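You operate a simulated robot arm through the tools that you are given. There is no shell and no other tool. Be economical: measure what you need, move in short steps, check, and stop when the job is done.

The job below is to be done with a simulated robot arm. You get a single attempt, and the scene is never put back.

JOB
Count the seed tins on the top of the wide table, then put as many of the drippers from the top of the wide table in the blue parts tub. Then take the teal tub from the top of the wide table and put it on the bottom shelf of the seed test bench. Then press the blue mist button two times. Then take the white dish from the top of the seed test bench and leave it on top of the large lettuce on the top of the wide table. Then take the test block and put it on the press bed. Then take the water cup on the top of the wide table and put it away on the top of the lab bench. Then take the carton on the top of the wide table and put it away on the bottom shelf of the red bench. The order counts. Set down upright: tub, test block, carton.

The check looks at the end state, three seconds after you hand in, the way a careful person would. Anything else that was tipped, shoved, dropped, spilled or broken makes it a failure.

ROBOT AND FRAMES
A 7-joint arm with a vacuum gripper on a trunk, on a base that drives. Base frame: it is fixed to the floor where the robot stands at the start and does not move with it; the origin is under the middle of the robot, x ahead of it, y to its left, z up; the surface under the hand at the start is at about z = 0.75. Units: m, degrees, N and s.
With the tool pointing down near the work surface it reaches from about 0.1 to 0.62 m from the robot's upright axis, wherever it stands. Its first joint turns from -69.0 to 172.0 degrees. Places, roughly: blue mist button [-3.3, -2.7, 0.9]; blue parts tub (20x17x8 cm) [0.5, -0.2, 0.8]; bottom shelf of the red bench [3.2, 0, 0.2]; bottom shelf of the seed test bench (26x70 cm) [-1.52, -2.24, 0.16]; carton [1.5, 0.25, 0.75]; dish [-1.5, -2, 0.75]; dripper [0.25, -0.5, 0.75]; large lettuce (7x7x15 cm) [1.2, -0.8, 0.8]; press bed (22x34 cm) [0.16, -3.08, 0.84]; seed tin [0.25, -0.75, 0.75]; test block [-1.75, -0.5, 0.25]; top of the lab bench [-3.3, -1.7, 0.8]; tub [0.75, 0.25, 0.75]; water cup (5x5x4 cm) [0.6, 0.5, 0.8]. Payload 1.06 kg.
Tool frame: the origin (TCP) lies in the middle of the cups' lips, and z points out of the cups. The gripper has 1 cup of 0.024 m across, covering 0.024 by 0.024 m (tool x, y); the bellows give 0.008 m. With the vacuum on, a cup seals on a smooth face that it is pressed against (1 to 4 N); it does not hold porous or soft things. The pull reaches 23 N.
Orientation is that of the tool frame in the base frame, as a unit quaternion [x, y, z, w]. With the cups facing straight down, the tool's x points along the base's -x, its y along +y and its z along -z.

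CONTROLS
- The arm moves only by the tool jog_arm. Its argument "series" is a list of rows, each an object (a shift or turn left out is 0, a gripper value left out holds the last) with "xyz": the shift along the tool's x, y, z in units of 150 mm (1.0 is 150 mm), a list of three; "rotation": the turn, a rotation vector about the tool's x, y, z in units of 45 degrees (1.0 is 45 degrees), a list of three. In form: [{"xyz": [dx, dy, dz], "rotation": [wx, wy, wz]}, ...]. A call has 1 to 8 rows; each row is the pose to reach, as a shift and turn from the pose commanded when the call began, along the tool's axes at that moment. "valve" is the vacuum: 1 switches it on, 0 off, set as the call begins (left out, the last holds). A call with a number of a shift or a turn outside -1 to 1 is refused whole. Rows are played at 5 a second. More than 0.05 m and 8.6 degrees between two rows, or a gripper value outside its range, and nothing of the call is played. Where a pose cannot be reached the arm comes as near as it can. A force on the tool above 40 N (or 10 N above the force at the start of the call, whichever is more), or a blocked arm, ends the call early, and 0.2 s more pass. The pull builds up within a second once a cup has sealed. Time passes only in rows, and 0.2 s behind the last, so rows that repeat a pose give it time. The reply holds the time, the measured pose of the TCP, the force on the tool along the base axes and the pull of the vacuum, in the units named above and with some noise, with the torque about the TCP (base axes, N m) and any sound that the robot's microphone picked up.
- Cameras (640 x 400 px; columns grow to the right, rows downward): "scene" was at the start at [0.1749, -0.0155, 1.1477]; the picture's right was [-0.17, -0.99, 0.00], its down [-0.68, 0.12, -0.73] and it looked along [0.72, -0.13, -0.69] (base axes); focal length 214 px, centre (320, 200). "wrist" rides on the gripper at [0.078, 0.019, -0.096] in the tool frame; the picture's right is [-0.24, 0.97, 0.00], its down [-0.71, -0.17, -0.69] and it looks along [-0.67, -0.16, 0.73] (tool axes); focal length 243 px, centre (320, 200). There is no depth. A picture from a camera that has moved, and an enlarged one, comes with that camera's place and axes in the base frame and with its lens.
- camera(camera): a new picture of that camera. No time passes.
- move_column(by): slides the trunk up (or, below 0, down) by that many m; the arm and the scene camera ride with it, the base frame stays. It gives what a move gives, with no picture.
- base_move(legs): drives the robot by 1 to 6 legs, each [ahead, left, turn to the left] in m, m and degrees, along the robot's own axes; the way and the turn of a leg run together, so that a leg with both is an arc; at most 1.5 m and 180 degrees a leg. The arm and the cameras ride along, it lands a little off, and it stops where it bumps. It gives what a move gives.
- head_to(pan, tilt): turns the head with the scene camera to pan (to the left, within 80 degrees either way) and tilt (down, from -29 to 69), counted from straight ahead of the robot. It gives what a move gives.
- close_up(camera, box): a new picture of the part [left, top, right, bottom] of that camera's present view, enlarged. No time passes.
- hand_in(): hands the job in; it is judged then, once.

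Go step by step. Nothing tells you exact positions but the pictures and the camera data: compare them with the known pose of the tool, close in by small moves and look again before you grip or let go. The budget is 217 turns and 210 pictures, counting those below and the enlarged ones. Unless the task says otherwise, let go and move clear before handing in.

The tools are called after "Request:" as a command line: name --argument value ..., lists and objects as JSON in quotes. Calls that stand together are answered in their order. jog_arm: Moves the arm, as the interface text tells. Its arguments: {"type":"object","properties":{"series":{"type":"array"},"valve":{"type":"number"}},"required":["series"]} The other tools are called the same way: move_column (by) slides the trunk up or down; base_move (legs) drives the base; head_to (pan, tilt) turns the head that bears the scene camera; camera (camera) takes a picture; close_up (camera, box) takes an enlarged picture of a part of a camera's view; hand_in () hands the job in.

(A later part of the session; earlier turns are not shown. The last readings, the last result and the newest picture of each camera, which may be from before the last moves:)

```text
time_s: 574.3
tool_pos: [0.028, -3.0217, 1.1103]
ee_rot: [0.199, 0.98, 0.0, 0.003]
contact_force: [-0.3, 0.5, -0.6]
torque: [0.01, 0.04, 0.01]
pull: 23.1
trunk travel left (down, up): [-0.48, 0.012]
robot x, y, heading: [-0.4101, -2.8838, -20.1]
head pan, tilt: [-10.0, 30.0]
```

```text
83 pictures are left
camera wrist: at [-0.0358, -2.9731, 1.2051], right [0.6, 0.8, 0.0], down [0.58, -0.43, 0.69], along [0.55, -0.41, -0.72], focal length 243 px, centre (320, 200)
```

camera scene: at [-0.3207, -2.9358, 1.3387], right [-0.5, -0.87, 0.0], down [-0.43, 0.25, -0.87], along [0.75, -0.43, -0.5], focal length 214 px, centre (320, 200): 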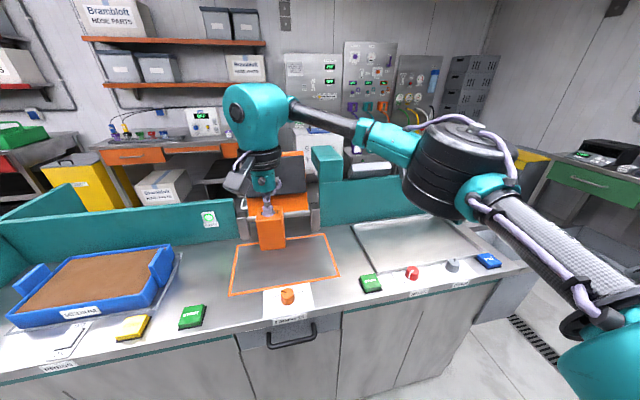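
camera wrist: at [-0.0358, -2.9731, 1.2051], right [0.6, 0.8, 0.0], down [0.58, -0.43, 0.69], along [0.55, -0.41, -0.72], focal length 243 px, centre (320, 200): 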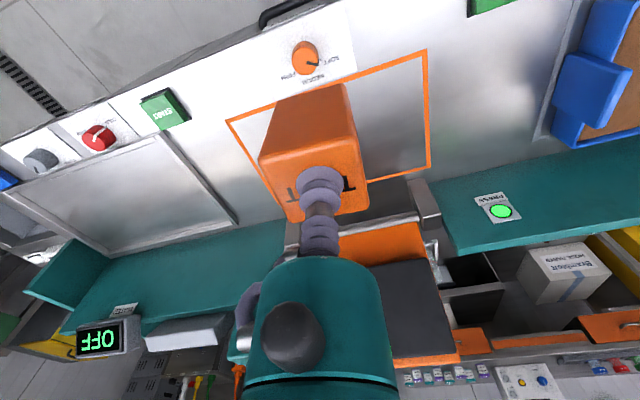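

Request:
move_column --by -0.1

Request:
jog_arm --series '[{"xyz": [-0.25, -0.01, 0]}, {"xyz": [-0.5, -0.02, 0]}, {"xyz": [-0.75, -0.03, 0]}, {"xyz": [-0.75, -0.03, 0.15]}, {"xyz": [-0.75, -0.03, 0.15]}]'

Request:
camera --camera "wrist"

Request:
camera --camera "scene"

```text
time_s: 575.6
tool_pos: [0.0286, -3.0216, 1.0125]
ee_rot: [0.199, 0.98, 0.0, 0.005]
contact_force: [0.1, -0.1, -1.5]
torque: [-0.01, 0.02, -0.05]
pull: 23.2
trunk travel left (down, up): [-0.38, 0.112]
robot x, y, heading: [-0.407, -2.8876, -19.9]
head pan, tilt: [-10.0, 30.0]
```

```text
time_s: 576.8
tool_pos: [0.1299, -3.0677, 0.9884]
ee_rot: [0.198, 0.98, 0.0, 0.004]
contact_force: [-0.8, 0.1, -1.2]
torque: [-0.03, 0.01, 0.01]
pull: 22.9
trunk travel left (down, up): [-0.38, 0.112]
robot x, y, heading: [-0.4063, -2.8839, -20.0]
head pan, tilt: [-10.0, 30.0]
```

```text
82 pictures are left
camera wrist: at [0.0658, -3.0206, 1.0826], right [0.59, 0.8, 0.0], down [0.58, -0.43, 0.69], along [0.56, -0.41, -0.72], focal length 243 px, centre (320, 200)
```

wrist: 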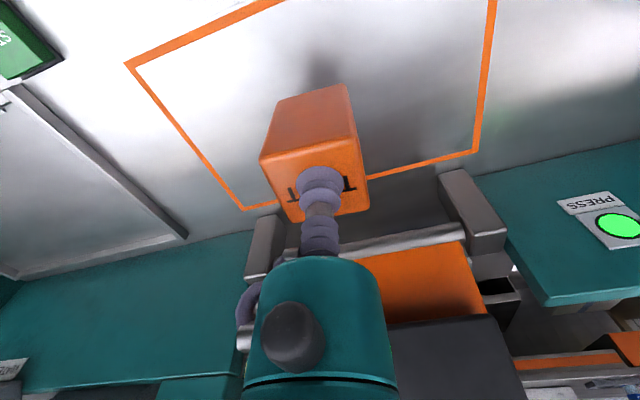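

```text
81 pictures are left
camera scene: at [-0.2586, -2.958, 1.2248], right [-0.5, -0.87, 0.0], down [-0.43, 0.25, -0.87], along [0.75, -0.43, -0.5], focal length 214 px, centre (320, 200)
```

scene: 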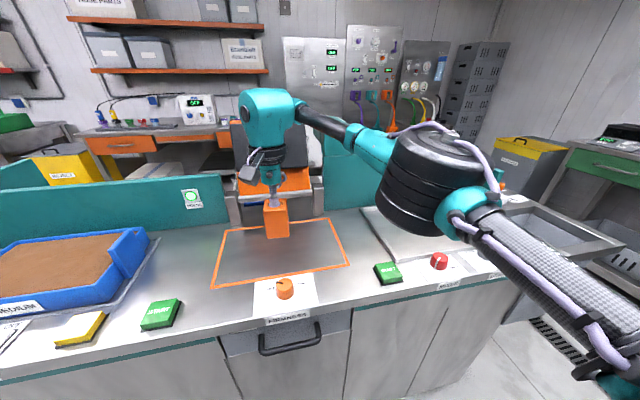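

Request:
jog_arm --series '[{"xyz": [0, 0, 0.15]}, {"xyz": [0, 0, 0.3]}, {"xyz": [0, 0, 0.4]}, {"xyz": [0, 0, 0.4]}]'

Request:
camera --camera "wrist"

```text
time_s: 577.8
tool_pos: [0.1296, -3.068, 0.9288]
ee_rot: [0.198, 0.98, 0.0, 0.004]
contact_force: [0.7, 0.4, -1.4]
torque: [-0.01, 0.0, 0.01]
pull: 22.8
trunk travel left (down, up): [-0.38, 0.112]
robot x, y, heading: [-0.41, -2.8883, -19.9]
head pan, tilt: [-10.0, 30.0]
```

```text
80 pictures are left
camera wrist: at [0.066, -3.0205, 1.0231], right [0.6, 0.8, 0.0], down [0.58, -0.43, 0.69], along [0.56, -0.41, -0.72], focal length 243 px, centre (320, 200)
```

wrist: 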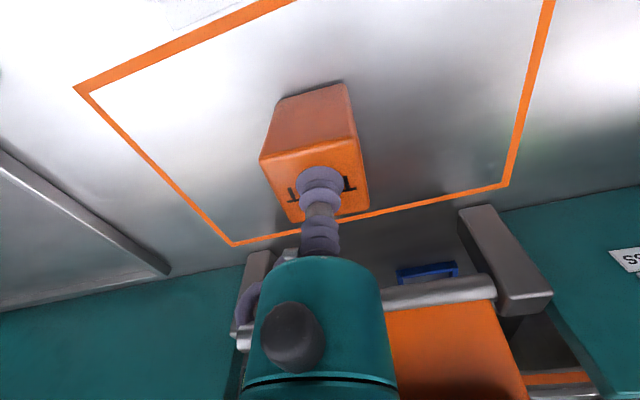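

Request:
jog_arm --series '[{"xyz": [0, 0, 0.02]}, {"xyz": [0, 0, 0.04]}, {"xyz": [0, 0, 0.04]}]'

```text
time_s: 578.6
tool_pos: [0.1306, -3.0675, 0.9248]
ee_rot: [0.199, 0.98, 0.001, 0.005]
contact_force: [3.2, -0.3, 11.8]
torque: [-0.01, 0.0, 0.0]
pull: 22.5
trunk travel left (down, up): [-0.38, 0.112]
robot x, y, heading: [-0.4136, -2.8857, -19.9]
head pan, tilt: [-10.0, 30.0]
```

Contact. I release and rise.

Request:
jog_arm --series '[{"xyz": [0, 0, -0.01]}, {"xyz": [0, 0, -0.01]}, {"xyz": [0, 0, -0.01]}, {"xyz": [0, 0, -0.01]}, {"xyz": [0, 0, -0.1]}, {"xyz": [0, 0, -0.3]}, {"xyz": [0, 0, -0.6]}, {"xyz": [0, 0, -0.9]}]' --valve 0

Request:
camera --camera "wrist"

```text
time_s: 580.4
tool_pos: [0.1298, -3.0698, 1.0592]
ee_rot: [0.199, 0.98, 0.0, 0.003]
contact_force: [0.2, -0.7, -0.2]
torque: [0.01, 0.01, 0.02]
pull: 0.1
trunk travel left (down, up): [-0.38, 0.112]
robot x, y, heading: [-0.4122, -2.8835, -20.1]
head pan, tilt: [-10.0, 30.0]
```

```text
79 pictures are left
camera wrist: at [0.0655, -3.0209, 1.1531], right [0.6, 0.8, 0.0], down [0.58, -0.43, 0.69], along [0.56, -0.41, -0.72], focal length 243 px, centre (320, 200)
```

wrist: 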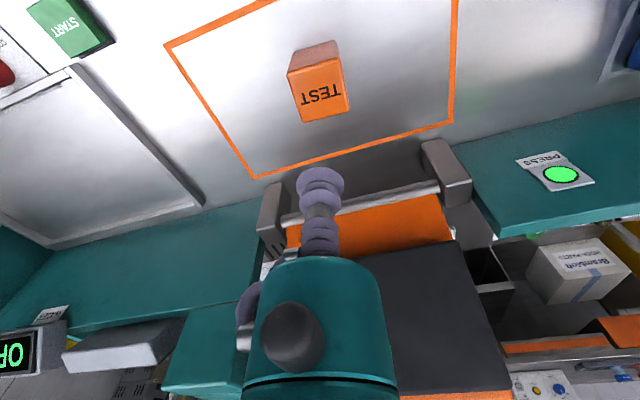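

The block stands upright on the press bed. Next is the water cup: I fold the arm in and drive back round to the table's left end.

Request:
jog_arm --series '[{"xyz": [0.25, 0.1, -0.1]}, {"xyz": [0.5, 0.2, -0.2]}, {"xyz": [0.75, 0.3, -0.3]}, {"xyz": [0.85, 0.4, -0.4]}]'

Request:
base_move --legs '[[-0.15, 0, 0], [-0.29, 1.29, 0], [0, 0, 20], [1.2, 0, 0], [1.2, 0, 0]]'

```text
time_s: 581.4
tool_pos: [0.0334, -2.9642, 1.1182]
ee_rot: [0.199, 0.98, 0.0, 0.002]
contact_force: [0.3, 1.1, 0.2]
torque: [0.05, 0.0, 0.01]
pull: 0.1
trunk travel left (down, up): [-0.38, 0.112]
robot x, y, heading: [-0.4112, -2.8811, -19.9]
head pan, tilt: [-10.0, 30.0]
```

```text
time_s: 606.2
tool_pos: [2.4306, -1.3938, 1.1166]
ee_rot: [0.016, 1.0, 0.001, 0.003]
contact_force: [0.7, -0.2, 0.3]
torque: [0.05, 0.05, 0.01]
pull: 0.0
trunk travel left (down, up): [-0.38, 0.112]
robot x, y, heading: [1.9874, -1.4783, 1.1]
head pan, tilt: [-10.0, 30.0]
```

Request:
base_move --legs '[[0, 0, 88.5], [1.2, 0, 0], [1.2, 0, 0], [0, 0.85, 0]]'

Request:
head_to --pan 75 --tilt 35

Request:
camera --camera "scene"

```text
time_s: 629.1
tool_pos: [1.1236, 1.3848, 1.1179]
ee_rot: [-0.675, 0.738, 0.003, 0.002]
contact_force: [0.1, -0.2, -0.2]
torque: [0.01, 0.02, 0.02]
pull: 0.0
trunk travel left (down, up): [-0.38, 0.112]
robot x, y, heading: [1.1846, 0.9318, 87.9]
head pan, tilt: [-10.0, 30.0]
```

```text
time_s: 630.7
tool_pos: [1.1241, 1.3857, 1.1173]
ee_rot: [-0.676, 0.736, 0.002, 0.002]
contact_force: [0.1, 0.1, -1.2]
torque: [0.0, -0.01, 0.03]
pull: 0.0
trunk travel left (down, up): [-0.38, 0.112]
robot x, y, heading: [1.1847, 0.9358, 88.3]
head pan, tilt: [75.0, 35.0]
```

```text
78 pictures are left
camera scene: at [1.1005, 1.0414, 1.217], right [0.29, 0.96, 0.0], down [0.55, -0.17, -0.82], along [-0.78, 0.24, -0.57], focal length 214 px, centre (320, 200)
```

scene: 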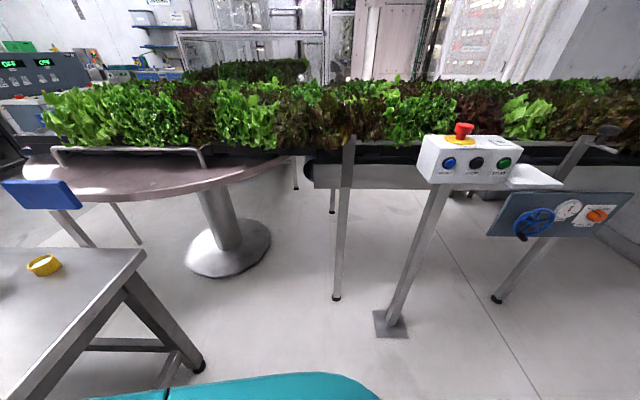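

Request:
close_up --camera "scene" --box '[0, 140, 160, 300]'

Request:
base_move --legs '[[0.1, 0.1, 0], [0, 0, 70], [0, 0, 62]]'

Request:
head_to --pan 0 --tilt 40

Request:
camera --camera "scene"

```text
2.50 times, centred on (80, 220) of scene
camera zoom: at [1.1005, 1.0414, 1.217], right [0.29, 0.96, 0.0], down [0.55, -0.17, -0.82], along [-0.78, 0.24, -0.57], focal length 536 px, centre (920, 150)
```

zoom: 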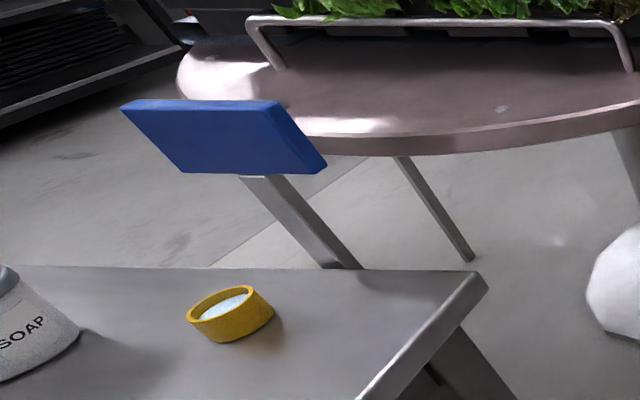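

```text
time_s: 638.0
tool_pos: [0.7971, 0.6905, 1.1169]
ee_rot: [0.947, 0.321, -0.003, 0.001]
contact_force: [0.0, -0.2, -0.1]
torque: [0.0, -0.02, -0.01]
pull: 0.1
trunk travel left (down, up): [-0.38, 0.112]
robot x, y, heading: [1.087, 1.0406, -139.6]
head pan, tilt: [75.0, 35.0]
```

```text
time_s: 639.5
tool_pos: [0.7981, 0.69, 1.1179]
ee_rot: [0.947, 0.321, -0.003, 0.001]
contact_force: [-0.8, -0.6, -0.2]
torque: [-0.01, 0.0, 0.02]
pull: 0.0
trunk travel left (down, up): [-0.38, 0.112]
robot x, y, heading: [1.0913, 1.0357, -139.5]
head pan, tilt: [0.0, 40.0]
```

```text
76 pictures are left
camera scene: at [0.9588, 0.9293, 1.2095], right [-0.65, 0.76, 0.0], down [0.49, 0.42, -0.77], along [-0.58, -0.5, -0.64], focal length 214 px, centre (320, 200)
```

scene: 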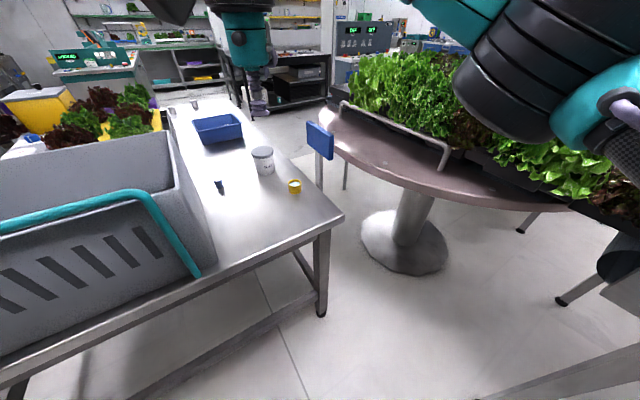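

The cup stands at about (0.574, 0.484), with the round table's blue sign 8–10 cm beside it up to about z 0.98, so I must come down on it straight and clear of the sign. I move closer and put the hand above the cup.

Request:
base_move --legs '[[0.24, 0.04, 5]]'

Request:
camera --camera "wrist"

```text
time_s: 641.3
tool_pos: [0.6817, 0.4738, 1.1161]
ee_rot: [0.932, 0.363, -0.002, 0.002]
contact_force: [0.5, -0.2, 0.7]
torque: [0.02, -0.01, 0.02]
pull: 0.1
trunk travel left (down, up): [-0.38, 0.112]
robot x, y, heading: [0.938, 0.8485, -134.6]
head pan, tilt: [0.0, 40.0]
```

```text
75 pictures are left
camera wrist: at [0.7528, 0.5134, 1.2113], right [0.48, -0.88, 0.0], down [-0.64, -0.35, 0.69], along [-0.6, -0.34, -0.72], focal length 243 px, centre (320, 200)
```

wrist: 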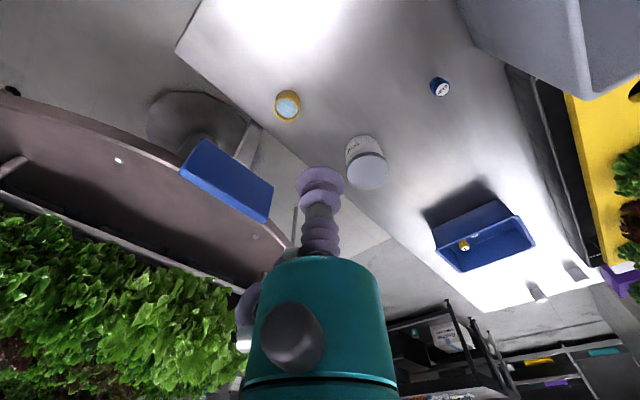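

Request:
close_up --camera "scene" --box '[260, 60, 420, 180]'

Request:
close_up --camera "wrist" --box '[160, 80, 320, 230]'

```text
3.33 times, centred on (340, 120) of scene
camera zoom: at [0.8206, 0.7263, 1.2094], right [-0.71, 0.7, 0.0], down [0.45, 0.46, -0.77], along [-0.54, -0.55, -0.64], focal length 715 px, centre (253, 467)
```

zoom: 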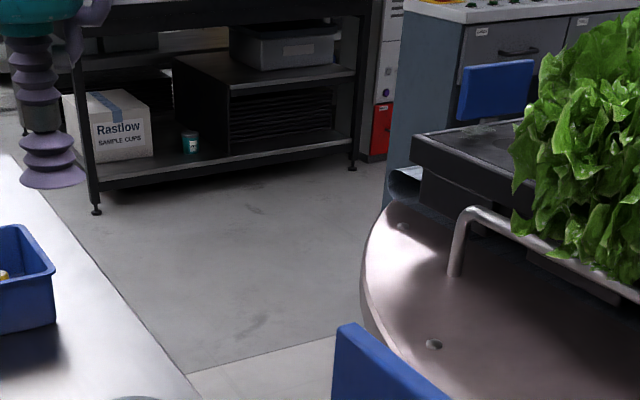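

```text
2.67 times, centred on (240, 155) of wrist
camera zoom: at [0.7528, 0.5134, 1.2113], right [0.48, -0.88, 0.0], down [-0.64, -0.35, 0.69], along [-0.6, -0.34, -0.72], focal length 647 px, centre (533, 320)
```

zoom: 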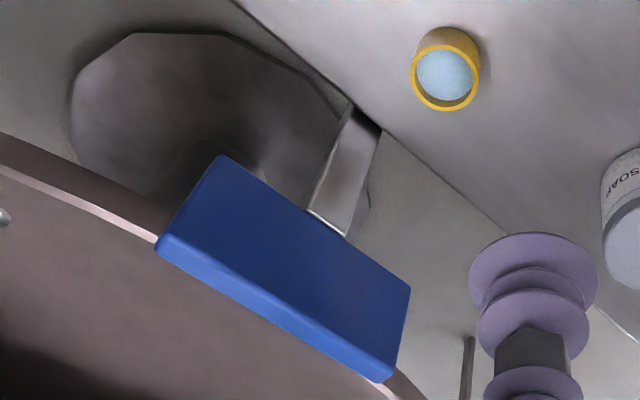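

The sign's face is about 11 cm from the cup, so a vertical approach is clear. I go above the cup.

Request:
jog_arm --series '[{"xyz": [-0.2, -0.2, 0]}, {"xyz": [-0.4, -0.4, 0]}, {"xyz": [-0.516, -0.493, 0.2]}, {"xyz": [-0.516, -0.493, 0.5]}, {"xyz": [-0.516, -0.493, 0.8]}, {"xyz": [-0.516, -0.493, 1.0]}, {"xyz": [-0.516, -0.493, 1.0]}]'

Request:
camera --camera "wrist"

Request:
close_up --camera "wrist" --box '[240, 20, 400, 140]'

```text
time_s: 642.9
tool_pos: [0.573, 0.4759, 0.9677]
ee_rot: [0.932, 0.363, -0.003, 0.002]
contact_force: [0.4, -0.2, 0.0]
torque: [0.03, 0.0, 0.01]
pull: 0.1
trunk travel left (down, up): [-0.38, 0.112]
robot x, y, heading: [0.9378, 0.8461, -134.5]
head pan, tilt: [0.0, 40.0]
```

```text
72 pictures are left
camera wrist: at [0.645, 0.5155, 1.0613], right [0.48, -0.88, 0.0], down [-0.63, -0.35, 0.69], along [-0.6, -0.34, -0.72], focal length 243 px, centre (320, 200)
```

wrist: 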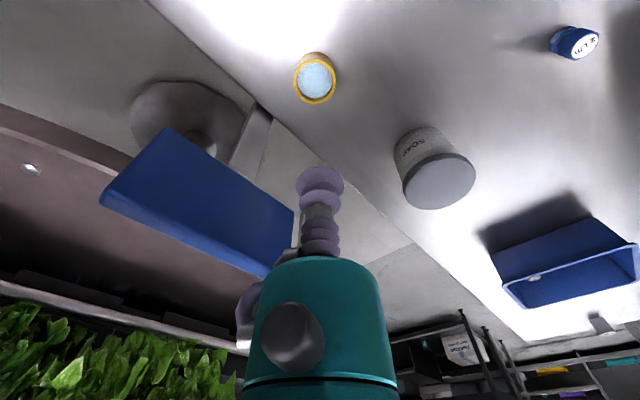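

```text
3.33 times, centred on (320, 80) of wrist
camera zoom: at [0.645, 0.5155, 1.0613], right [0.48, -0.88, 0.0], down [-0.63, -0.35, 0.69], along [-0.6, -0.34, -0.72], focal length 809 px, centre (320, 600)
```

zoom: 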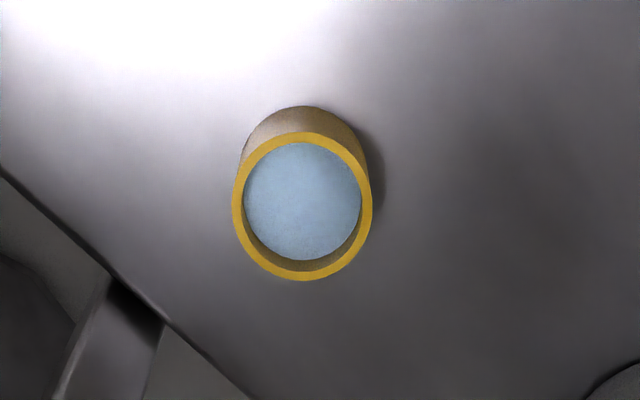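

Request:
jog_arm --series '[{"xyz": [-0.034, -0.032, 0.25]}, {"xyz": [-0.034, -0.032, 0.5]}, {"xyz": [-0.034, -0.032, 0.75]}, {"xyz": [-0.034, -0.032, 0.92]}, {"xyz": [-0.034, -0.032, 0.92]}]'

Request:
close_up --camera "wrist" --box '[240, 70, 400, 190]'

```text
time_s: 644.1
tool_pos: [0.5668, 0.4756, 0.8292]
ee_rot: [0.932, 0.362, -0.002, 0.003]
contact_force: [-0.6, 0.2, 0.4]
torque: [0.04, 0.01, 0.01]
pull: 0.2
trunk travel left (down, up): [-0.38, 0.112]
robot x, y, heading: [0.9406, 0.8458, -134.8]
head pan, tilt: [0.0, 40.0]
```

```text
3.33 times, centred on (320, 130) of wrist
camera zoom: at [0.6382, 0.5144, 0.9236], right [0.48, -0.88, 0.0], down [-0.63, -0.35, 0.69], along [-0.6, -0.34, -0.72], focal length 809 px, centre (320, 433)
```

zoom: 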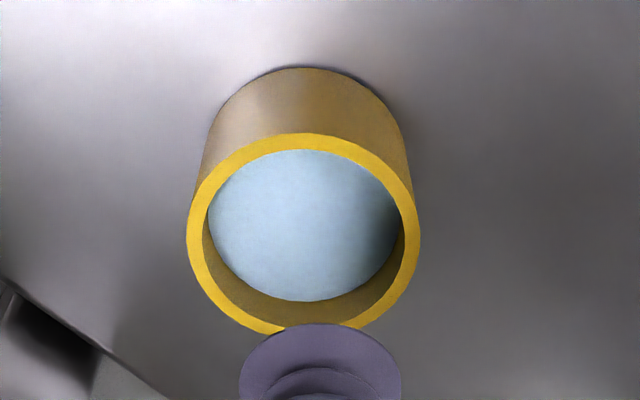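

I try the simplest hold first: straight down inside the rim, very gently.

Request:
jog_arm --series '[{"xyz": [-0.016, -0.015, 0.12]}, {"xyz": [-0.016, -0.015, 0.24]}, {"xyz": [-0.016, -0.015, 0.33]}, {"xyz": [-0.016, -0.015, 0.38]}, {"xyz": [-0.016, -0.015, 0.38]}, {"xyz": [-0.016, -0.015, 0.38]}]' --valve 1

Request:
close_up --camera "wrist" --box '[240, 80, 400, 200]'

```text
time_s: 645.5
tool_pos: [0.5634, 0.4711, 0.7843]
ee_rot: [0.932, 0.363, -0.01, 0.006]
contact_force: [-0.9, -0.1, -0.9]
torque: [0.01, -0.03, 0.02]
pull: 0.0
trunk travel left (down, up): [-0.38, 0.112]
robot x, y, heading: [0.9386, 0.8479, -134.4]
head pan, tilt: [0.0, 40.0]
```

```text
3.33 times, centred on (320, 140) of wrist
camera zoom: at [0.6353, 0.5122, 0.876], right [0.48, -0.88, 0.01], down [-0.63, -0.34, 0.7], along [-0.61, -0.35, -0.71], focal length 809 px, centre (320, 400)
```

zoom: 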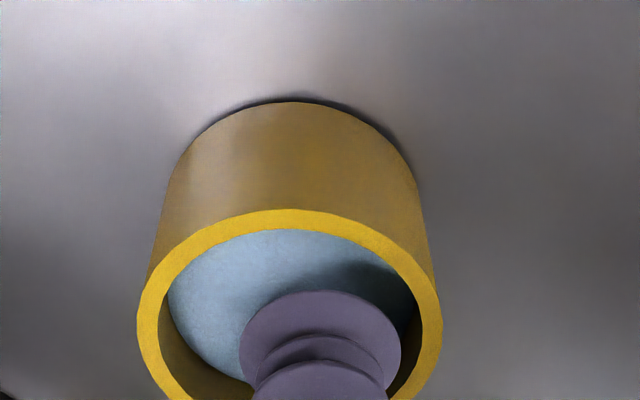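

The arm lags its commanded pose slightly. I check what is around it before going on.

Request:
head_to --pan -10 --tilt 50

Request:
camera --camera "scene"

Request:
camera --camera "wrist"

```text
time_s: 646.2
tool_pos: [0.5627, 0.4719, 0.7836]
ee_rot: [0.932, 0.362, -0.012, 0.007]
contact_force: [-0.3, 0.6, 0.9]
torque: [-0.02, 0.01, 0.0]
pull: 0.1
trunk travel left (down, up): [-0.38, 0.112]
robot x, y, heading: [0.9409, 0.849, -134.6]
head pan, tilt: [-10.0, 50.0]
```

```text
68 pictures are left
camera scene: at [0.8224, 0.7441, 1.1961], right [-0.58, 0.81, 0.0], down [0.62, 0.44, -0.65], along [-0.53, -0.37, -0.76], focal length 214 px, centre (320, 200)
```

scene: 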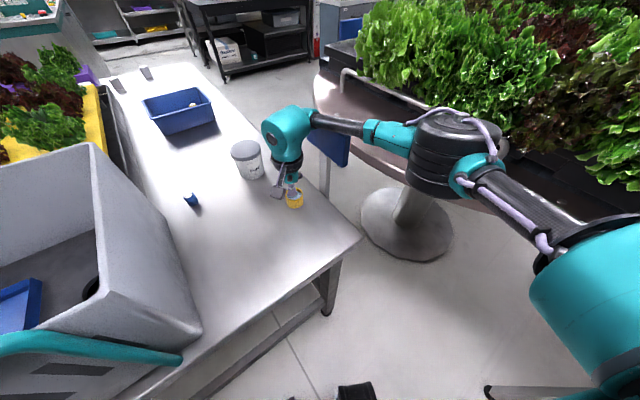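

```text
67 pictures are left
camera wrist: at [0.6355, 0.5121, 0.8759], right [0.48, -0.88, 0.01], down [-0.63, -0.34, 0.7], along [-0.61, -0.35, -0.71], focal length 243 px, centre (320, 200)
```

wrist: 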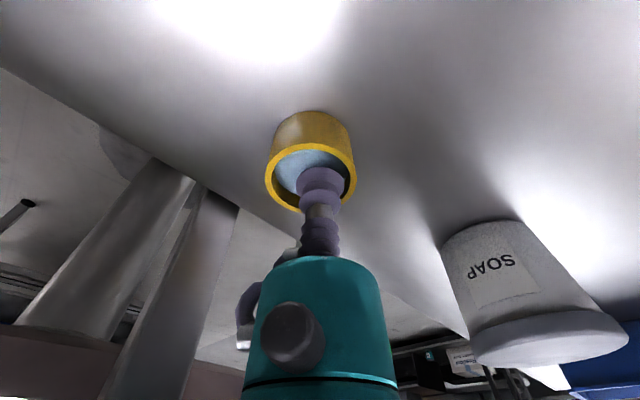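

The forearm is lying against the sign. I go up, shift the base further east so the elbow swings clear of it, and try again.

Request:
jog_arm --series '[{"xyz": [0, 0, -0.25]}, {"xyz": [0, 0, -0.5]}, {"xyz": [0, 0, -0.75]}, {"xyz": [0, 0, -1.0]}]' --valve 0

Request:
jog_arm --series '[{"xyz": [0, 0, -0.25]}, {"xyz": [0, 0, -0.5]}, {"xyz": [0, 0, -0.75]}, {"xyz": [0, 0, -1.0]}]'

Request:
base_move --legs '[[-0.035, 0.17, 0], [0, 0, -17.5]]'

Request:
camera --camera "scene"

Request:
camera --camera "wrist"

```text
time_s: 647.2
tool_pos: [0.564, 0.4776, 0.923]
ee_rot: [0.932, 0.363, -0.002, 0.002]
contact_force: [-0.4, 0.9, -0.9]
torque: [0.02, 0.02, 0.03]
pull: 0.0
trunk travel left (down, up): [-0.38, 0.112]
robot x, y, heading: [0.9411, 0.8435, -134.5]
head pan, tilt: [-10.0, 50.0]
```

```text
time_s: 648.2
tool_pos: [0.5644, 0.4776, 1.0735]
ee_rot: [0.932, 0.363, -0.001, 0.001]
contact_force: [0.0, 0.0, -0.3]
torque: [-0.01, 0.0, 0.0]
pull: 0.0
trunk travel left (down, up): [-0.38, 0.112]
robot x, y, heading: [0.9402, 0.848, -134.5]
head pan, tilt: [-10.0, 50.0]
```

```text
time_s: 651.3
tool_pos: [0.6145, 0.5151, 1.0727]
ee_rot: [0.977, 0.215, -0.004, 0.001]
contact_force: [0.2, 0.0, -0.5]
torque: [-0.04, 0.03, 0.0]
pull: 0.0
trunk travel left (down, up): [-0.38, 0.112]
robot x, y, heading: [1.0888, 0.75, -152.3]
head pan, tilt: [-10.0, 50.0]
```

```text
66 pictures are left
camera scene: at [0.9383, 0.6889, 1.1953], right [-0.31, 0.95, 0.0], down [0.73, 0.23, -0.64], along [-0.61, -0.2, -0.77], focal length 214 px, centre (320, 200)
```

scene: 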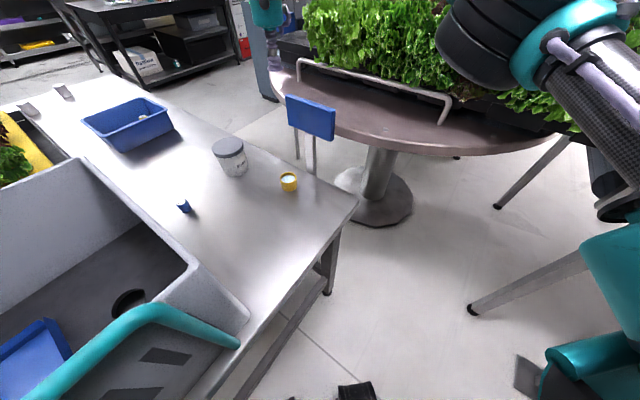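

```text
65 pictures are left
camera wrist: at [0.6954, 0.5298, 1.1667], right [0.2, -0.98, 0.0], down [-0.71, -0.14, 0.69], along [-0.68, -0.14, -0.72], focal length 243 px, centre (320, 200)
```

wrist: 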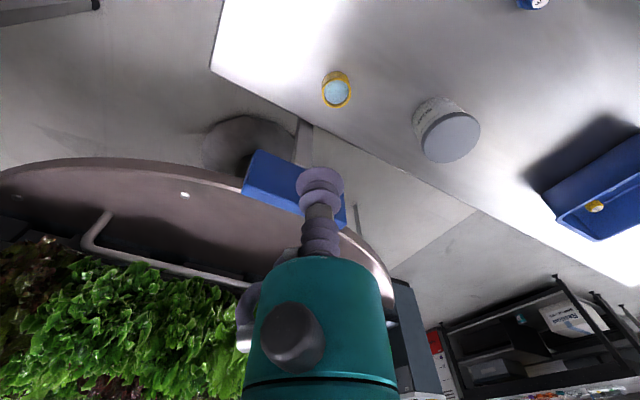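

Request:
move_column --by -0.1

Request:
jog_arm --series '[{"xyz": [-0.2, 0.05, 0]}, {"xyz": [-0.41, 0.098, 0]}, {"xyz": [-0.41, 0.098, 0.25]}, {"xyz": [-0.41, 0.098, 0.5]}, {"xyz": [-0.41, 0.098, 0.8]}, {"xyz": [-0.41, 0.098, 0.95]}, {"xyz": [-0.41, 0.098, 0.95]}]'

Request:
camera --camera "scene"

Request:
close_up --camera "wrist" --box '[240, 70, 400, 190]'

```text
time_s: 652.6
tool_pos: [0.6157, 0.5143, 0.973]
ee_rot: [0.976, 0.216, -0.003, 0.001]
contact_force: [0.1, -0.7, -0.6]
torque: [-0.01, 0.02, 0.03]
pull: 0.0
trunk travel left (down, up): [-0.28, 0.212]
robot x, y, heading: [1.0872, 0.75, -152.1]
head pan, tilt: [-10.0, 50.0]
```

```text
time_s: 654.2
tool_pos: [0.5645, 0.4743, 0.83]
ee_rot: [0.977, 0.215, -0.003, 0.002]
contact_force: [0.0, -0.6, 0.8]
torque: [-0.01, 0.01, -0.03]
pull: 0.0
trunk travel left (down, up): [-0.28, 0.212]
robot x, y, heading: [1.0868, 0.7506, -152.1]
head pan, tilt: [-10.0, 50.0]
```

```text
64 pictures are left
camera scene: at [0.9171, 0.6777, 1.095], right [-0.31, 0.95, 0.0], down [0.73, 0.23, -0.64], along [-0.61, -0.2, -0.77], focal length 214 px, centre (320, 200)
```

scene: 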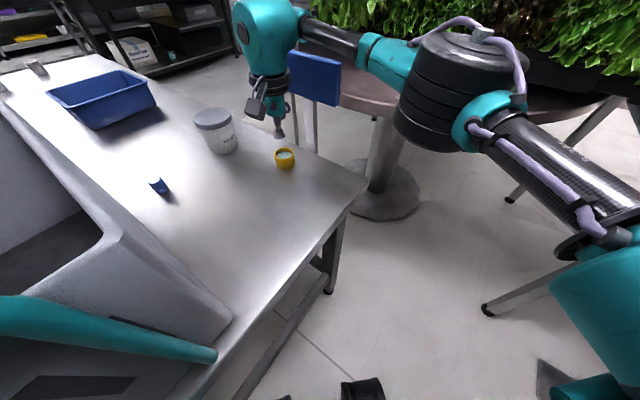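

```text
3.33 times, centred on (320, 130) of wrist
camera zoom: at [0.6449, 0.4903, 0.9239], right [0.2, -0.98, 0.0], down [-0.71, -0.14, 0.69], along [-0.68, -0.14, -0.72], focal length 809 px, centre (320, 433)
```

zoom: 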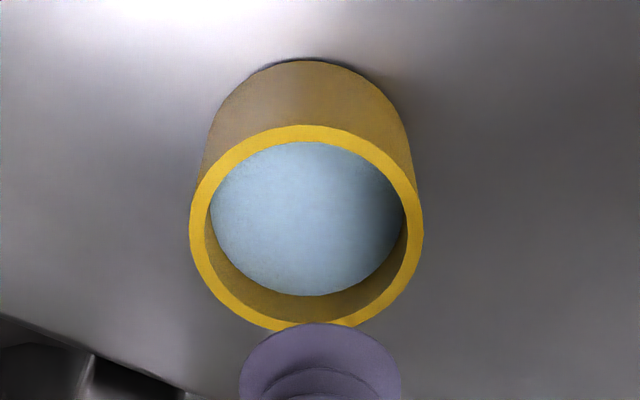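

Clear now, and centred. I descend gently inside the rim with the vacuum on.

Request:
jog_arm --series '[{"xyz": [0, -0.012, 0.15]}, {"xyz": [0, -0.012, 0.28]}, {"xyz": [0, -0.012, 0.34]}, {"xyz": [0, -0.012, 0.38]}, {"xyz": [0, -0.012, 0.38]}]' --valve 1

Request:
close_up --camera "wrist" --box '[240, 80, 400, 200]'

```text
time_s: 655.4
tool_pos: [0.5636, 0.4758, 0.7734]
ee_rot: [0.977, 0.215, -0.004, 0.002]
contact_force: [0.4, -0.4, 1.1]
torque: [0.02, -0.02, 0.04]
pull: 0.0
trunk travel left (down, up): [-0.28, 0.212]
robot x, y, heading: [1.0893, 0.7556, -152.1]
head pan, tilt: [-10.0, 50.0]
```

```text
3.33 times, centred on (320, 140) of wrist
camera zoom: at [0.6436, 0.4911, 0.867], right [0.2, -0.98, 0.0], down [-0.71, -0.14, 0.69], along [-0.68, -0.14, -0.72], focal length 809 px, centre (320, 400)
```

zoom: 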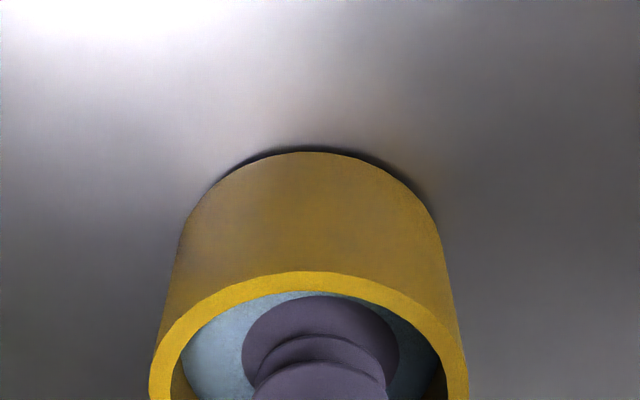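

Request:
jog_arm --series '[{"xyz": [0, 0, 0.02]}, {"xyz": [0, 0, 0.04]}, {"xyz": [0, 0, 0.05]}, {"xyz": [0, 0, 0.05]}]'

```text
time_s: 656.4
tool_pos: [0.5639, 0.4746, 0.7657]
ee_rot: [0.977, 0.215, -0.003, 0.002]
contact_force: [-0.2, 0.0, -0.1]
torque: [0.0, 0.03, 0.01]
pull: 0.1
trunk travel left (down, up): [-0.28, 0.212]
robot x, y, heading: [1.0881, 0.7549, -152.1]
head pan, tilt: [-10.0, 50.0]
```

Request:
jog_arm --series '[{"xyz": [0, 0, 0.02]}, {"xyz": [0, 0, 0.04]}, {"xyz": [0, 0, 0.055]}, {"xyz": [0, 0, 0.055]}]'

Request:
close_up --camera "wrist" --box '[240, 80, 400, 200]'

```text
time_s: 657.4
tool_pos: [0.5639, 0.4759, 0.757]
ee_rot: [0.977, 0.215, -0.003, 0.001]
contact_force: [0.0, -0.5, 0.6]
torque: [0.01, -0.04, 0.0]
pull: 0.0
trunk travel left (down, up): [-0.28, 0.212]
robot x, y, heading: [1.0844, 0.754, -152.2]
head pan, tilt: [-10.0, 50.0]
```

```text
3.33 times, centred on (320, 140) of wrist
camera zoom: at [0.6438, 0.4912, 0.8515], right [0.2, -0.98, 0.0], down [-0.71, -0.14, 0.69], along [-0.68, -0.14, -0.72], focal length 809 px, centre (320, 400)
```

zoom: 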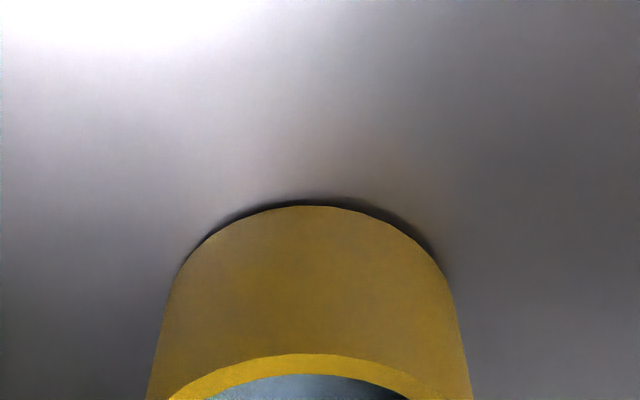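

The water offers no resistance; I go on toward the cup's floor.

Request:
jog_arm --series '[{"xyz": [0, 0, 0.015]}, {"xyz": [0, 0, 0.03]}, {"xyz": [0, 0, 0.045]}, {"xyz": [0, 0, 0.045]}, {"xyz": [0, 0, 0.045]}]'

```text
time_s: 658.6
tool_pos: [0.5642, 0.4756, 0.7522]
ee_rot: [0.976, 0.216, -0.004, 0.002]
contact_force: [-5.8, -2.1, 14.5]
torque: [0.05, -0.06, -0.02]
pull: 22.6
trunk travel left (down, up): [-0.28, 0.212]
robot x, y, heading: [1.0874, 0.7517, -152.5]
head pan, tilt: [-10.0, 50.0]
```

Sealed on the cup's floor. I lift it slowly and level.

Request:
jog_arm --series '[{"xyz": [0, 0, -0.05]}, {"xyz": [0, 0, -0.15]}, {"xyz": [0, 0, -0.3]}, {"xyz": [0, 0, -0.45]}, {"xyz": [0, 0, -0.6]}, {"xyz": [0, 0, -0.75]}, {"xyz": [0, 0, -0.9]}, {"xyz": [0, 0, -1.0]}]'

Request:
jog_arm --series '[{"xyz": [0, 0, -0.15]}, {"xyz": [0, 0, -0.35]}, {"xyz": [0, 0, -0.55]}, {"xyz": [0, 0, -0.75]}, {"xyz": [0, 0, -0.9]}, {"xyz": [0, 0, -1.0]}]'

Request:
camera --camera "wrist"

```text
time_s: 660.4
tool_pos: [0.5643, 0.4755, 0.9009]
ee_rot: [0.977, 0.215, -0.003, 0.001]
contact_force: [-0.2, 0.1, -0.3]
torque: [-0.02, 0.02, 0.02]
pull: 22.9
trunk travel left (down, up): [-0.28, 0.212]
robot x, y, heading: [1.086, 0.7516, -152.4]
head pan, tilt: [-10.0, 50.0]
```

```text
time_s: 661.8
tool_pos: [0.5733, 0.486, 1.0446]
ee_rot: [0.976, 0.216, -0.003, 0.002]
contact_force: [-0.6, -0.8, -0.3]
torque: [0.02, 0.01, 0.03]
pull: 22.9
out of reach, approached as far as the arm can: row 5, 6
trunk travel left (down, up): [-0.28, 0.212]
robot x, y, heading: [1.0874, 0.7499, -152.2]
head pan, tilt: [-10.0, 50.0]
```

```text
60 pictures are left
camera wrist: at [0.6548, 0.5021, 1.1375], right [0.2, -0.98, 0.0], down [-0.71, -0.14, 0.69], along [-0.68, -0.14, -0.72], focal length 243 px, centre (320, 200)
```

wrist: 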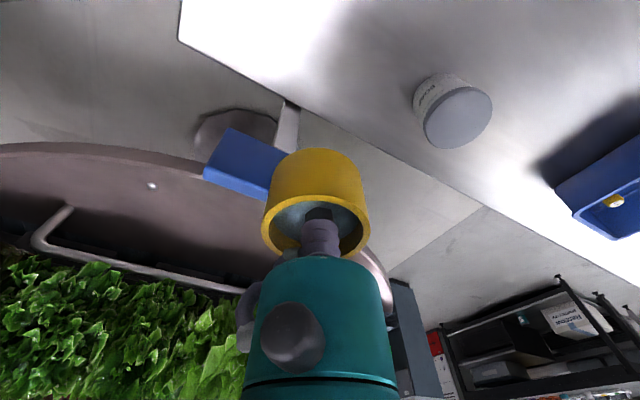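

The cup is up with its water. I draw it in, raise the trunk and drive it to the lab bench.

Request:
jog_arm --series '[{"xyz": [0.15, 0, 0]}, {"xyz": [0.35, 0, 0]}, {"xyz": [0.55, 0, 0]}, {"xyz": [0.75, 0, 0]}, {"xyz": [0.9, 0, 0]}, {"xyz": [0.9, 0, 0]}]'

Request:
move_column --by 0.12

Request:
base_move --legs '[[-0.83, 0.18, 0], [0, 0, 62], [1.2, 0, 0], [1.22, 0, 0]]'

Request:
camera --camera "wrist"

```text
time_s: 663.2
tool_pos: [0.6964, 0.5421, 1.0454]
ee_rot: [0.977, 0.215, -0.003, 0.001]
contact_force: [0.6, -0.5, 0.3]
torque: [0.0, 0.02, 0.01]
pull: 22.7
trunk travel left (down, up): [-0.28, 0.212]
robot x, y, heading: [1.0855, 0.7518, -152.2]
head pan, tilt: [-10.0, 50.0]
```

```text
time_s: 664.7
tool_pos: [0.6942, 0.5448, 1.1641]
ee_rot: [0.977, 0.215, -0.002, 0.002]
contact_force: [-0.2, -0.3, -0.7]
torque: [-0.01, 0.01, -0.01]
pull: 22.9
trunk travel left (down, up): [-0.4, 0.092]
robot x, y, heading: [1.0855, 0.7502, -152.1]
head pan, tilt: [-10.0, 50.0]
```

```text
time_s: 683.4
tool_pos: [1.9218, -1.8655, 1.1647]
ee_rot: [0.723, 0.691, -0.002, 0.003]
contact_force: [-0.5, -0.1, 0.8]
torque: [0.0, 0.03, 0.02]
pull: 23.0
trunk travel left (down, up): [-0.4, 0.092]
robot x, y, heading: [1.916, -1.4217, -89.4]
head pan, tilt: [-10.0, 50.0]
```

```text
59 pictures are left
camera wrist: at [1.9456, -1.7872, 1.2578], right [0.96, -0.28, 0.0], down [-0.2, -0.69, 0.69], along [-0.19, -0.66, -0.72], focal length 243 px, centre (320, 200)
```

wrist: 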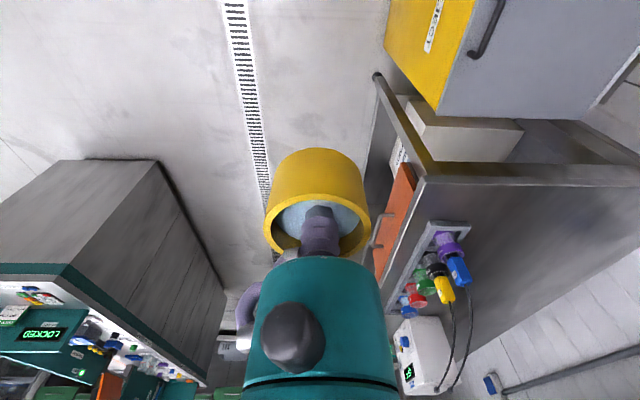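

Request:
base_move --legs '[[0, 0, -90], [1.4, 0, 0], [1.4, 0, 0], [1.3, -0.35, 0], [0.75, -0.42, 0], [0, 0, 73]]'

Request:
head_to --pan -10 --tilt 35

Request:
camera --camera "scene"

```text
time_s: 714.3
tool_pos: [-3.048, -1.0975, 1.1642]
ee_rot: [0.821, 0.571, -0.003, 0.003]
contact_force: [0.1, -0.5, 0.0]
torque: [-0.03, -0.04, 0.04]
pull: 22.7
trunk travel left (down, up): [-0.4, 0.092]
robot x, y, heading: [-2.9197, -0.6737, -107.5]
head pan, tilt: [-10.0, 50.0]
```

```text
time_s: 715.1
tool_pos: [-3.0475, -1.0965, 1.1646]
ee_rot: [0.821, 0.571, -0.002, 0.002]
contact_force: [1.0, 0.6, -0.3]
torque: [0.01, 0.02, 0.01]
pull: 22.7
trunk travel left (down, up): [-0.4, 0.092]
robot x, y, heading: [-2.9161, -0.6742, -107.3]
head pan, tilt: [-10.0, 35.0]
```

```text
58 pictures are left
camera scene: at [-2.9826, -0.8244, 1.2393], right [-0.89, 0.46, 0.0], down [0.27, 0.51, -0.82], along [-0.38, -0.73, -0.57], focal length 214 px, centre (320, 200)
```

scene: 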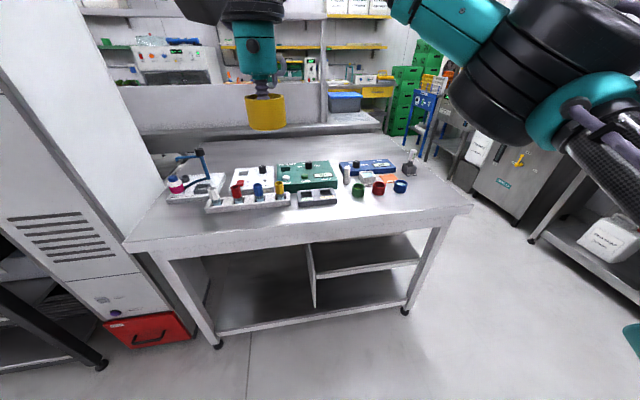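

I choose the free spot at the right front of the lab bench, about (-3.63, -1.21), and move there.

Request:
base_move --legs '[[0.2, -0.52, 0]]'

Request:
camera --camera "wrist"

Request:
camera --camera "scene"

```text
time_s: 720.2
tool_pos: [-3.6078, -1.1306, 1.1643]
ee_rot: [0.821, 0.57, -0.003, 0.002]
contact_force: [0.4, -0.1, -1.2]
torque: [0.0, 0.0, 0.02]
pull: 22.7
trunk travel left (down, up): [-0.4, 0.092]
robot x, y, heading: [-3.4789, -0.71, -107.5]
head pan, tilt: [-10.0, 35.0]
```

```text
57 pictures are left
camera wrist: at [-3.5625, -1.0629, 1.2578], right [0.83, -0.56, 0.0], down [-0.41, -0.6, 0.69], along [-0.38, -0.57, -0.72], focal length 243 px, centre (320, 200)
```

wrist: 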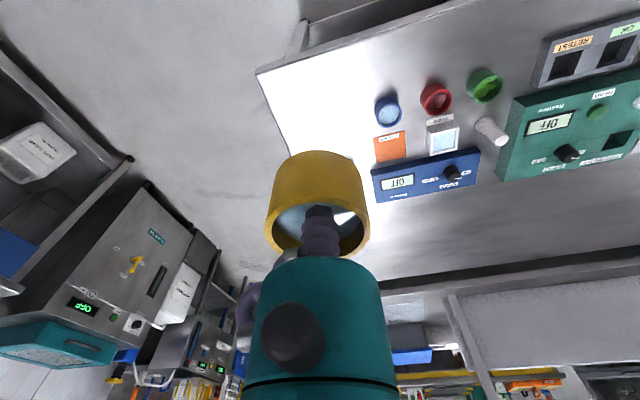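

```text
56 pictures are left
camera scene: at [-3.5433, -0.8576, 1.2394], right [-0.89, 0.46, 0.0], down [0.27, 0.51, -0.82], along [-0.38, -0.73, -0.57], focal length 214 px, centre (320, 200)
```

scene: 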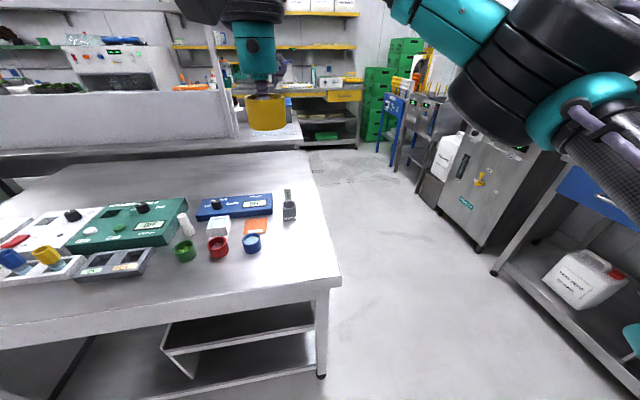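

Request:
jog_arm --series '[{"xyz": [-0.1, 0, 0.15]}, {"xyz": [-0.2, 0, 0.35]}, {"xyz": [-0.3, 0, 0.6]}, {"xyz": [-0.4, 0, 0.8]}, {"xyz": [-0.52, 0, 1.0]}, {"xyz": [-0.63, 0.007, 1.0]}, {"xyz": [-0.63, 0.007, 1.0]}]'

Request:
jog_arm --series '[{"xyz": [0, 0, 0.2]}, {"xyz": [0, 0, 0.4]}, {"xyz": [0, 0, 0.6]}, {"xyz": [0, 0, 0.7]}, {"xyz": [0, 0, 0.7]}]'

Request:
camera --camera "wrist"

Request:
camera --camera "scene"

```text
time_s: 721.8
tool_pos: [-3.6398, -1.2215, 1.0149]
ee_rot: [0.821, 0.571, -0.003, 0.002]
contact_force: [-0.3, -0.9, -0.9]
torque: [0.01, 0.0, -0.01]
pull: 23.6
trunk travel left (down, up): [-0.4, 0.092]
robot x, y, heading: [-3.4785, -0.7099, -107.5]
head pan, tilt: [-10.0, 35.0]
```

```text
time_s: 723.0
tool_pos: [-3.64, -1.2218, 0.9091]
ee_rot: [0.821, 0.571, -0.003, 0.003]
contact_force: [-0.4, 0.9, -0.6]
torque: [0.0, 0.0, 0.0]
pull: 23.2
trunk travel left (down, up): [-0.4, 0.092]
robot x, y, heading: [-3.4799, -0.7087, -107.5]
head pan, tilt: [-10.0, 35.0]
```

```text
55 pictures are left
camera wrist: at [-3.5942, -1.1537, 1.0034], right [0.83, -0.56, 0.0], down [-0.41, -0.6, 0.69], along [-0.38, -0.57, -0.72], focal length 243 px, centre (320, 200)
```

wrist: 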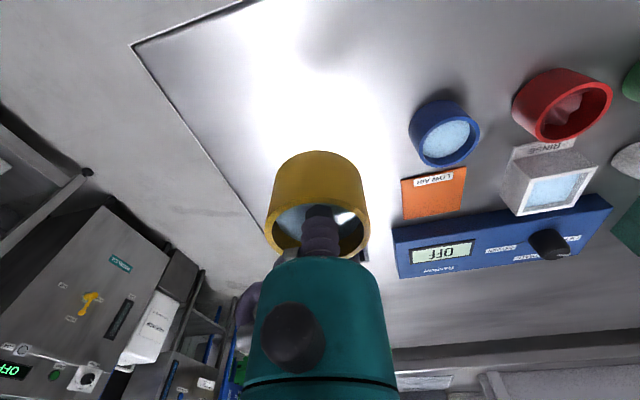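

```text
54 pictures are left
camera scene: at [-3.5432, -0.8575, 1.2394], right [-0.89, 0.46, 0.0], down [0.27, 0.51, -0.82], along [-0.38, -0.73, -0.57], focal length 214 px, centre (320, 200)
```

scene: 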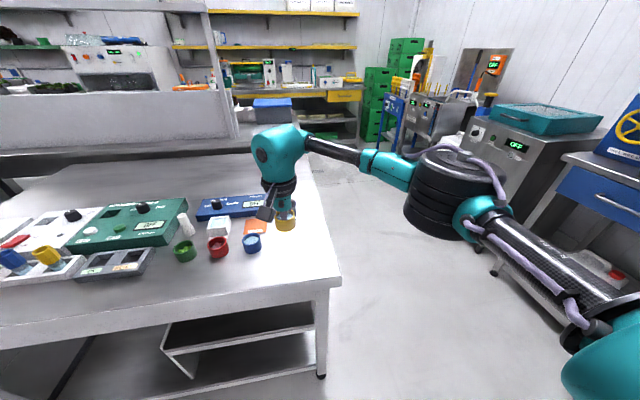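

The spot below is free. I lower the cup onto the bench.

Request:
jog_arm --series '[{"xyz": [0, 0, 0.2]}, {"xyz": [0, 0, 0.4]}, {"xyz": [0, 0, 0.55]}, {"xyz": [0, 0, 0.63]}, {"xyz": [0, 0, 0.63]}]'

```text
time_s: 724.2
tool_pos: [-3.6404, -1.2216, 0.8135]
ee_rot: [0.821, 0.571, -0.003, 0.002]
contact_force: [-0.6, 0.2, -0.8]
torque: [0.03, -0.02, 0.0]
pull: 22.6
trunk travel left (down, up): [-0.4, 0.092]
robot x, y, heading: [-3.4775, -0.7053, -107.6]
head pan, tilt: [-10.0, 35.0]
```

Request:
jog_arm --series '[{"xyz": [0, 0, 0.02]}, {"xyz": [0, 0, 0.04]}, {"xyz": [0, 0, 0.055]}, {"xyz": [0, 0, 0.055]}]'

```text
time_s: 725.2
tool_pos: [-3.6397, -1.2216, 0.8071]
ee_rot: [0.821, 0.571, -0.003, 0.002]
contact_force: [-0.3, 0.4, -0.3]
torque: [-0.01, 0.02, -0.04]
pull: 22.9
trunk travel left (down, up): [-0.4, 0.092]
robot x, y, heading: [-3.4787, -0.7098, -107.6]
head pan, tilt: [-10.0, 35.0]
```

Request:
jog_arm --series '[{"xyz": [0, 0, 0.012]}, {"xyz": [0, 0, 0.024]}, {"xyz": [0, 0, 0.033]}, {"xyz": [0, 0, 0.033]}]'

```text
time_s: 726.2
tool_pos: [-3.6408, -1.2215, 0.8039]
ee_rot: [0.822, 0.57, -0.003, 0.003]
contact_force: [-2.2, -1.1, 13.2]
torque: [0.09, -0.01, 0.03]
pull: 23.1
trunk travel left (down, up): [-0.4, 0.092]
robot x, y, heading: [-3.4794, -0.7041, -107.5]
head pan, tilt: [-10.0, 35.0]
```

Contact. I release and rise straight up.

Request:
jog_arm --series '[{"xyz": [0, 0, -0.012]}, {"xyz": [0, 0, -0.012]}, {"xyz": [0, 0, -0.012]}, {"xyz": [0, 0, -0.012]}, {"xyz": [0, 0, -0.012]}, {"xyz": [0, 0, -0.08]}, {"xyz": [0, 0, -0.25]}, {"xyz": [0, 0, -0.5]}]' --valve 0

Request:
jog_arm --series '[{"xyz": [0, 0, -0.25]}, {"xyz": [0.1, 0, -0.5]}, {"xyz": [0.2, 0, -0.75]}, {"xyz": [0.4, 0, -1.0]}]'

Request:
camera --camera "wrist"

Request:
close_up --camera "scene" --box '[200, 200, 360, 300]'

```text
time_s: 728.0
tool_pos: [-3.6399, -1.2201, 0.8782]
ee_rot: [0.821, 0.57, -0.002, 0.003]
contact_force: [0.7, 1.3, -0.2]
torque: [0.01, 0.0, -0.01]
pull: 0.0
trunk travel left (down, up): [-0.4, 0.092]
robot x, y, heading: [-3.4766, -0.7082, -107.6]
head pan, tilt: [-10.0, 35.0]
```

```text
time_s: 729.0
tool_pos: [-3.6198, -1.1626, 1.0278]
ee_rot: [0.821, 0.57, -0.003, 0.002]
contact_force: [-0.2, -0.1, 0.7]
torque: [-0.03, 0.0, -0.01]
pull: 0.0
trunk travel left (down, up): [-0.4, 0.092]
robot x, y, heading: [-3.479, -0.706, -107.5]
head pan, tilt: [-10.0, 35.0]
```

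```text
53 pictures are left
camera wrist: at [-3.5735, -1.0958, 1.1223], right [0.83, -0.56, 0.0], down [-0.41, -0.6, 0.69], along [-0.39, -0.57, -0.72], focal length 243 px, centre (320, 200)
```

wrist: 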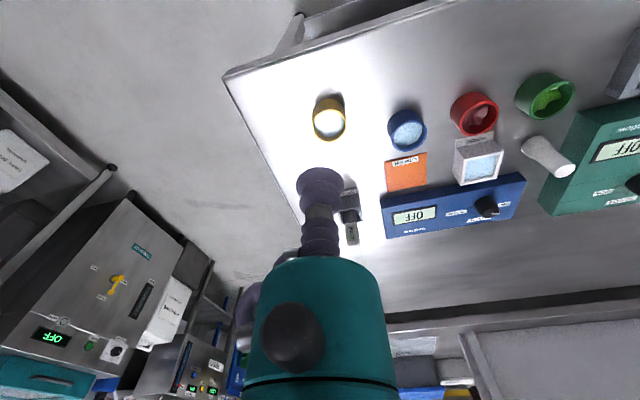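

```text
4.00 times, centred on (280, 250) of scene
camera zoom: at [-3.5431, -0.8571, 1.2395], right [-0.89, 0.46, 0.0], down [0.27, 0.51, -0.82], along [-0.38, -0.73, -0.57], focal length 858 px, centre (480, 0)
```

zoom: 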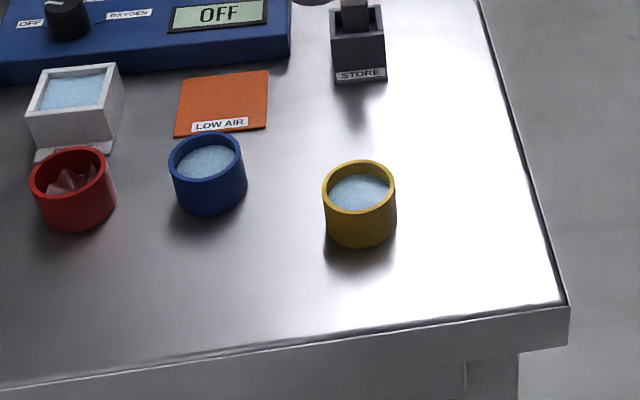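

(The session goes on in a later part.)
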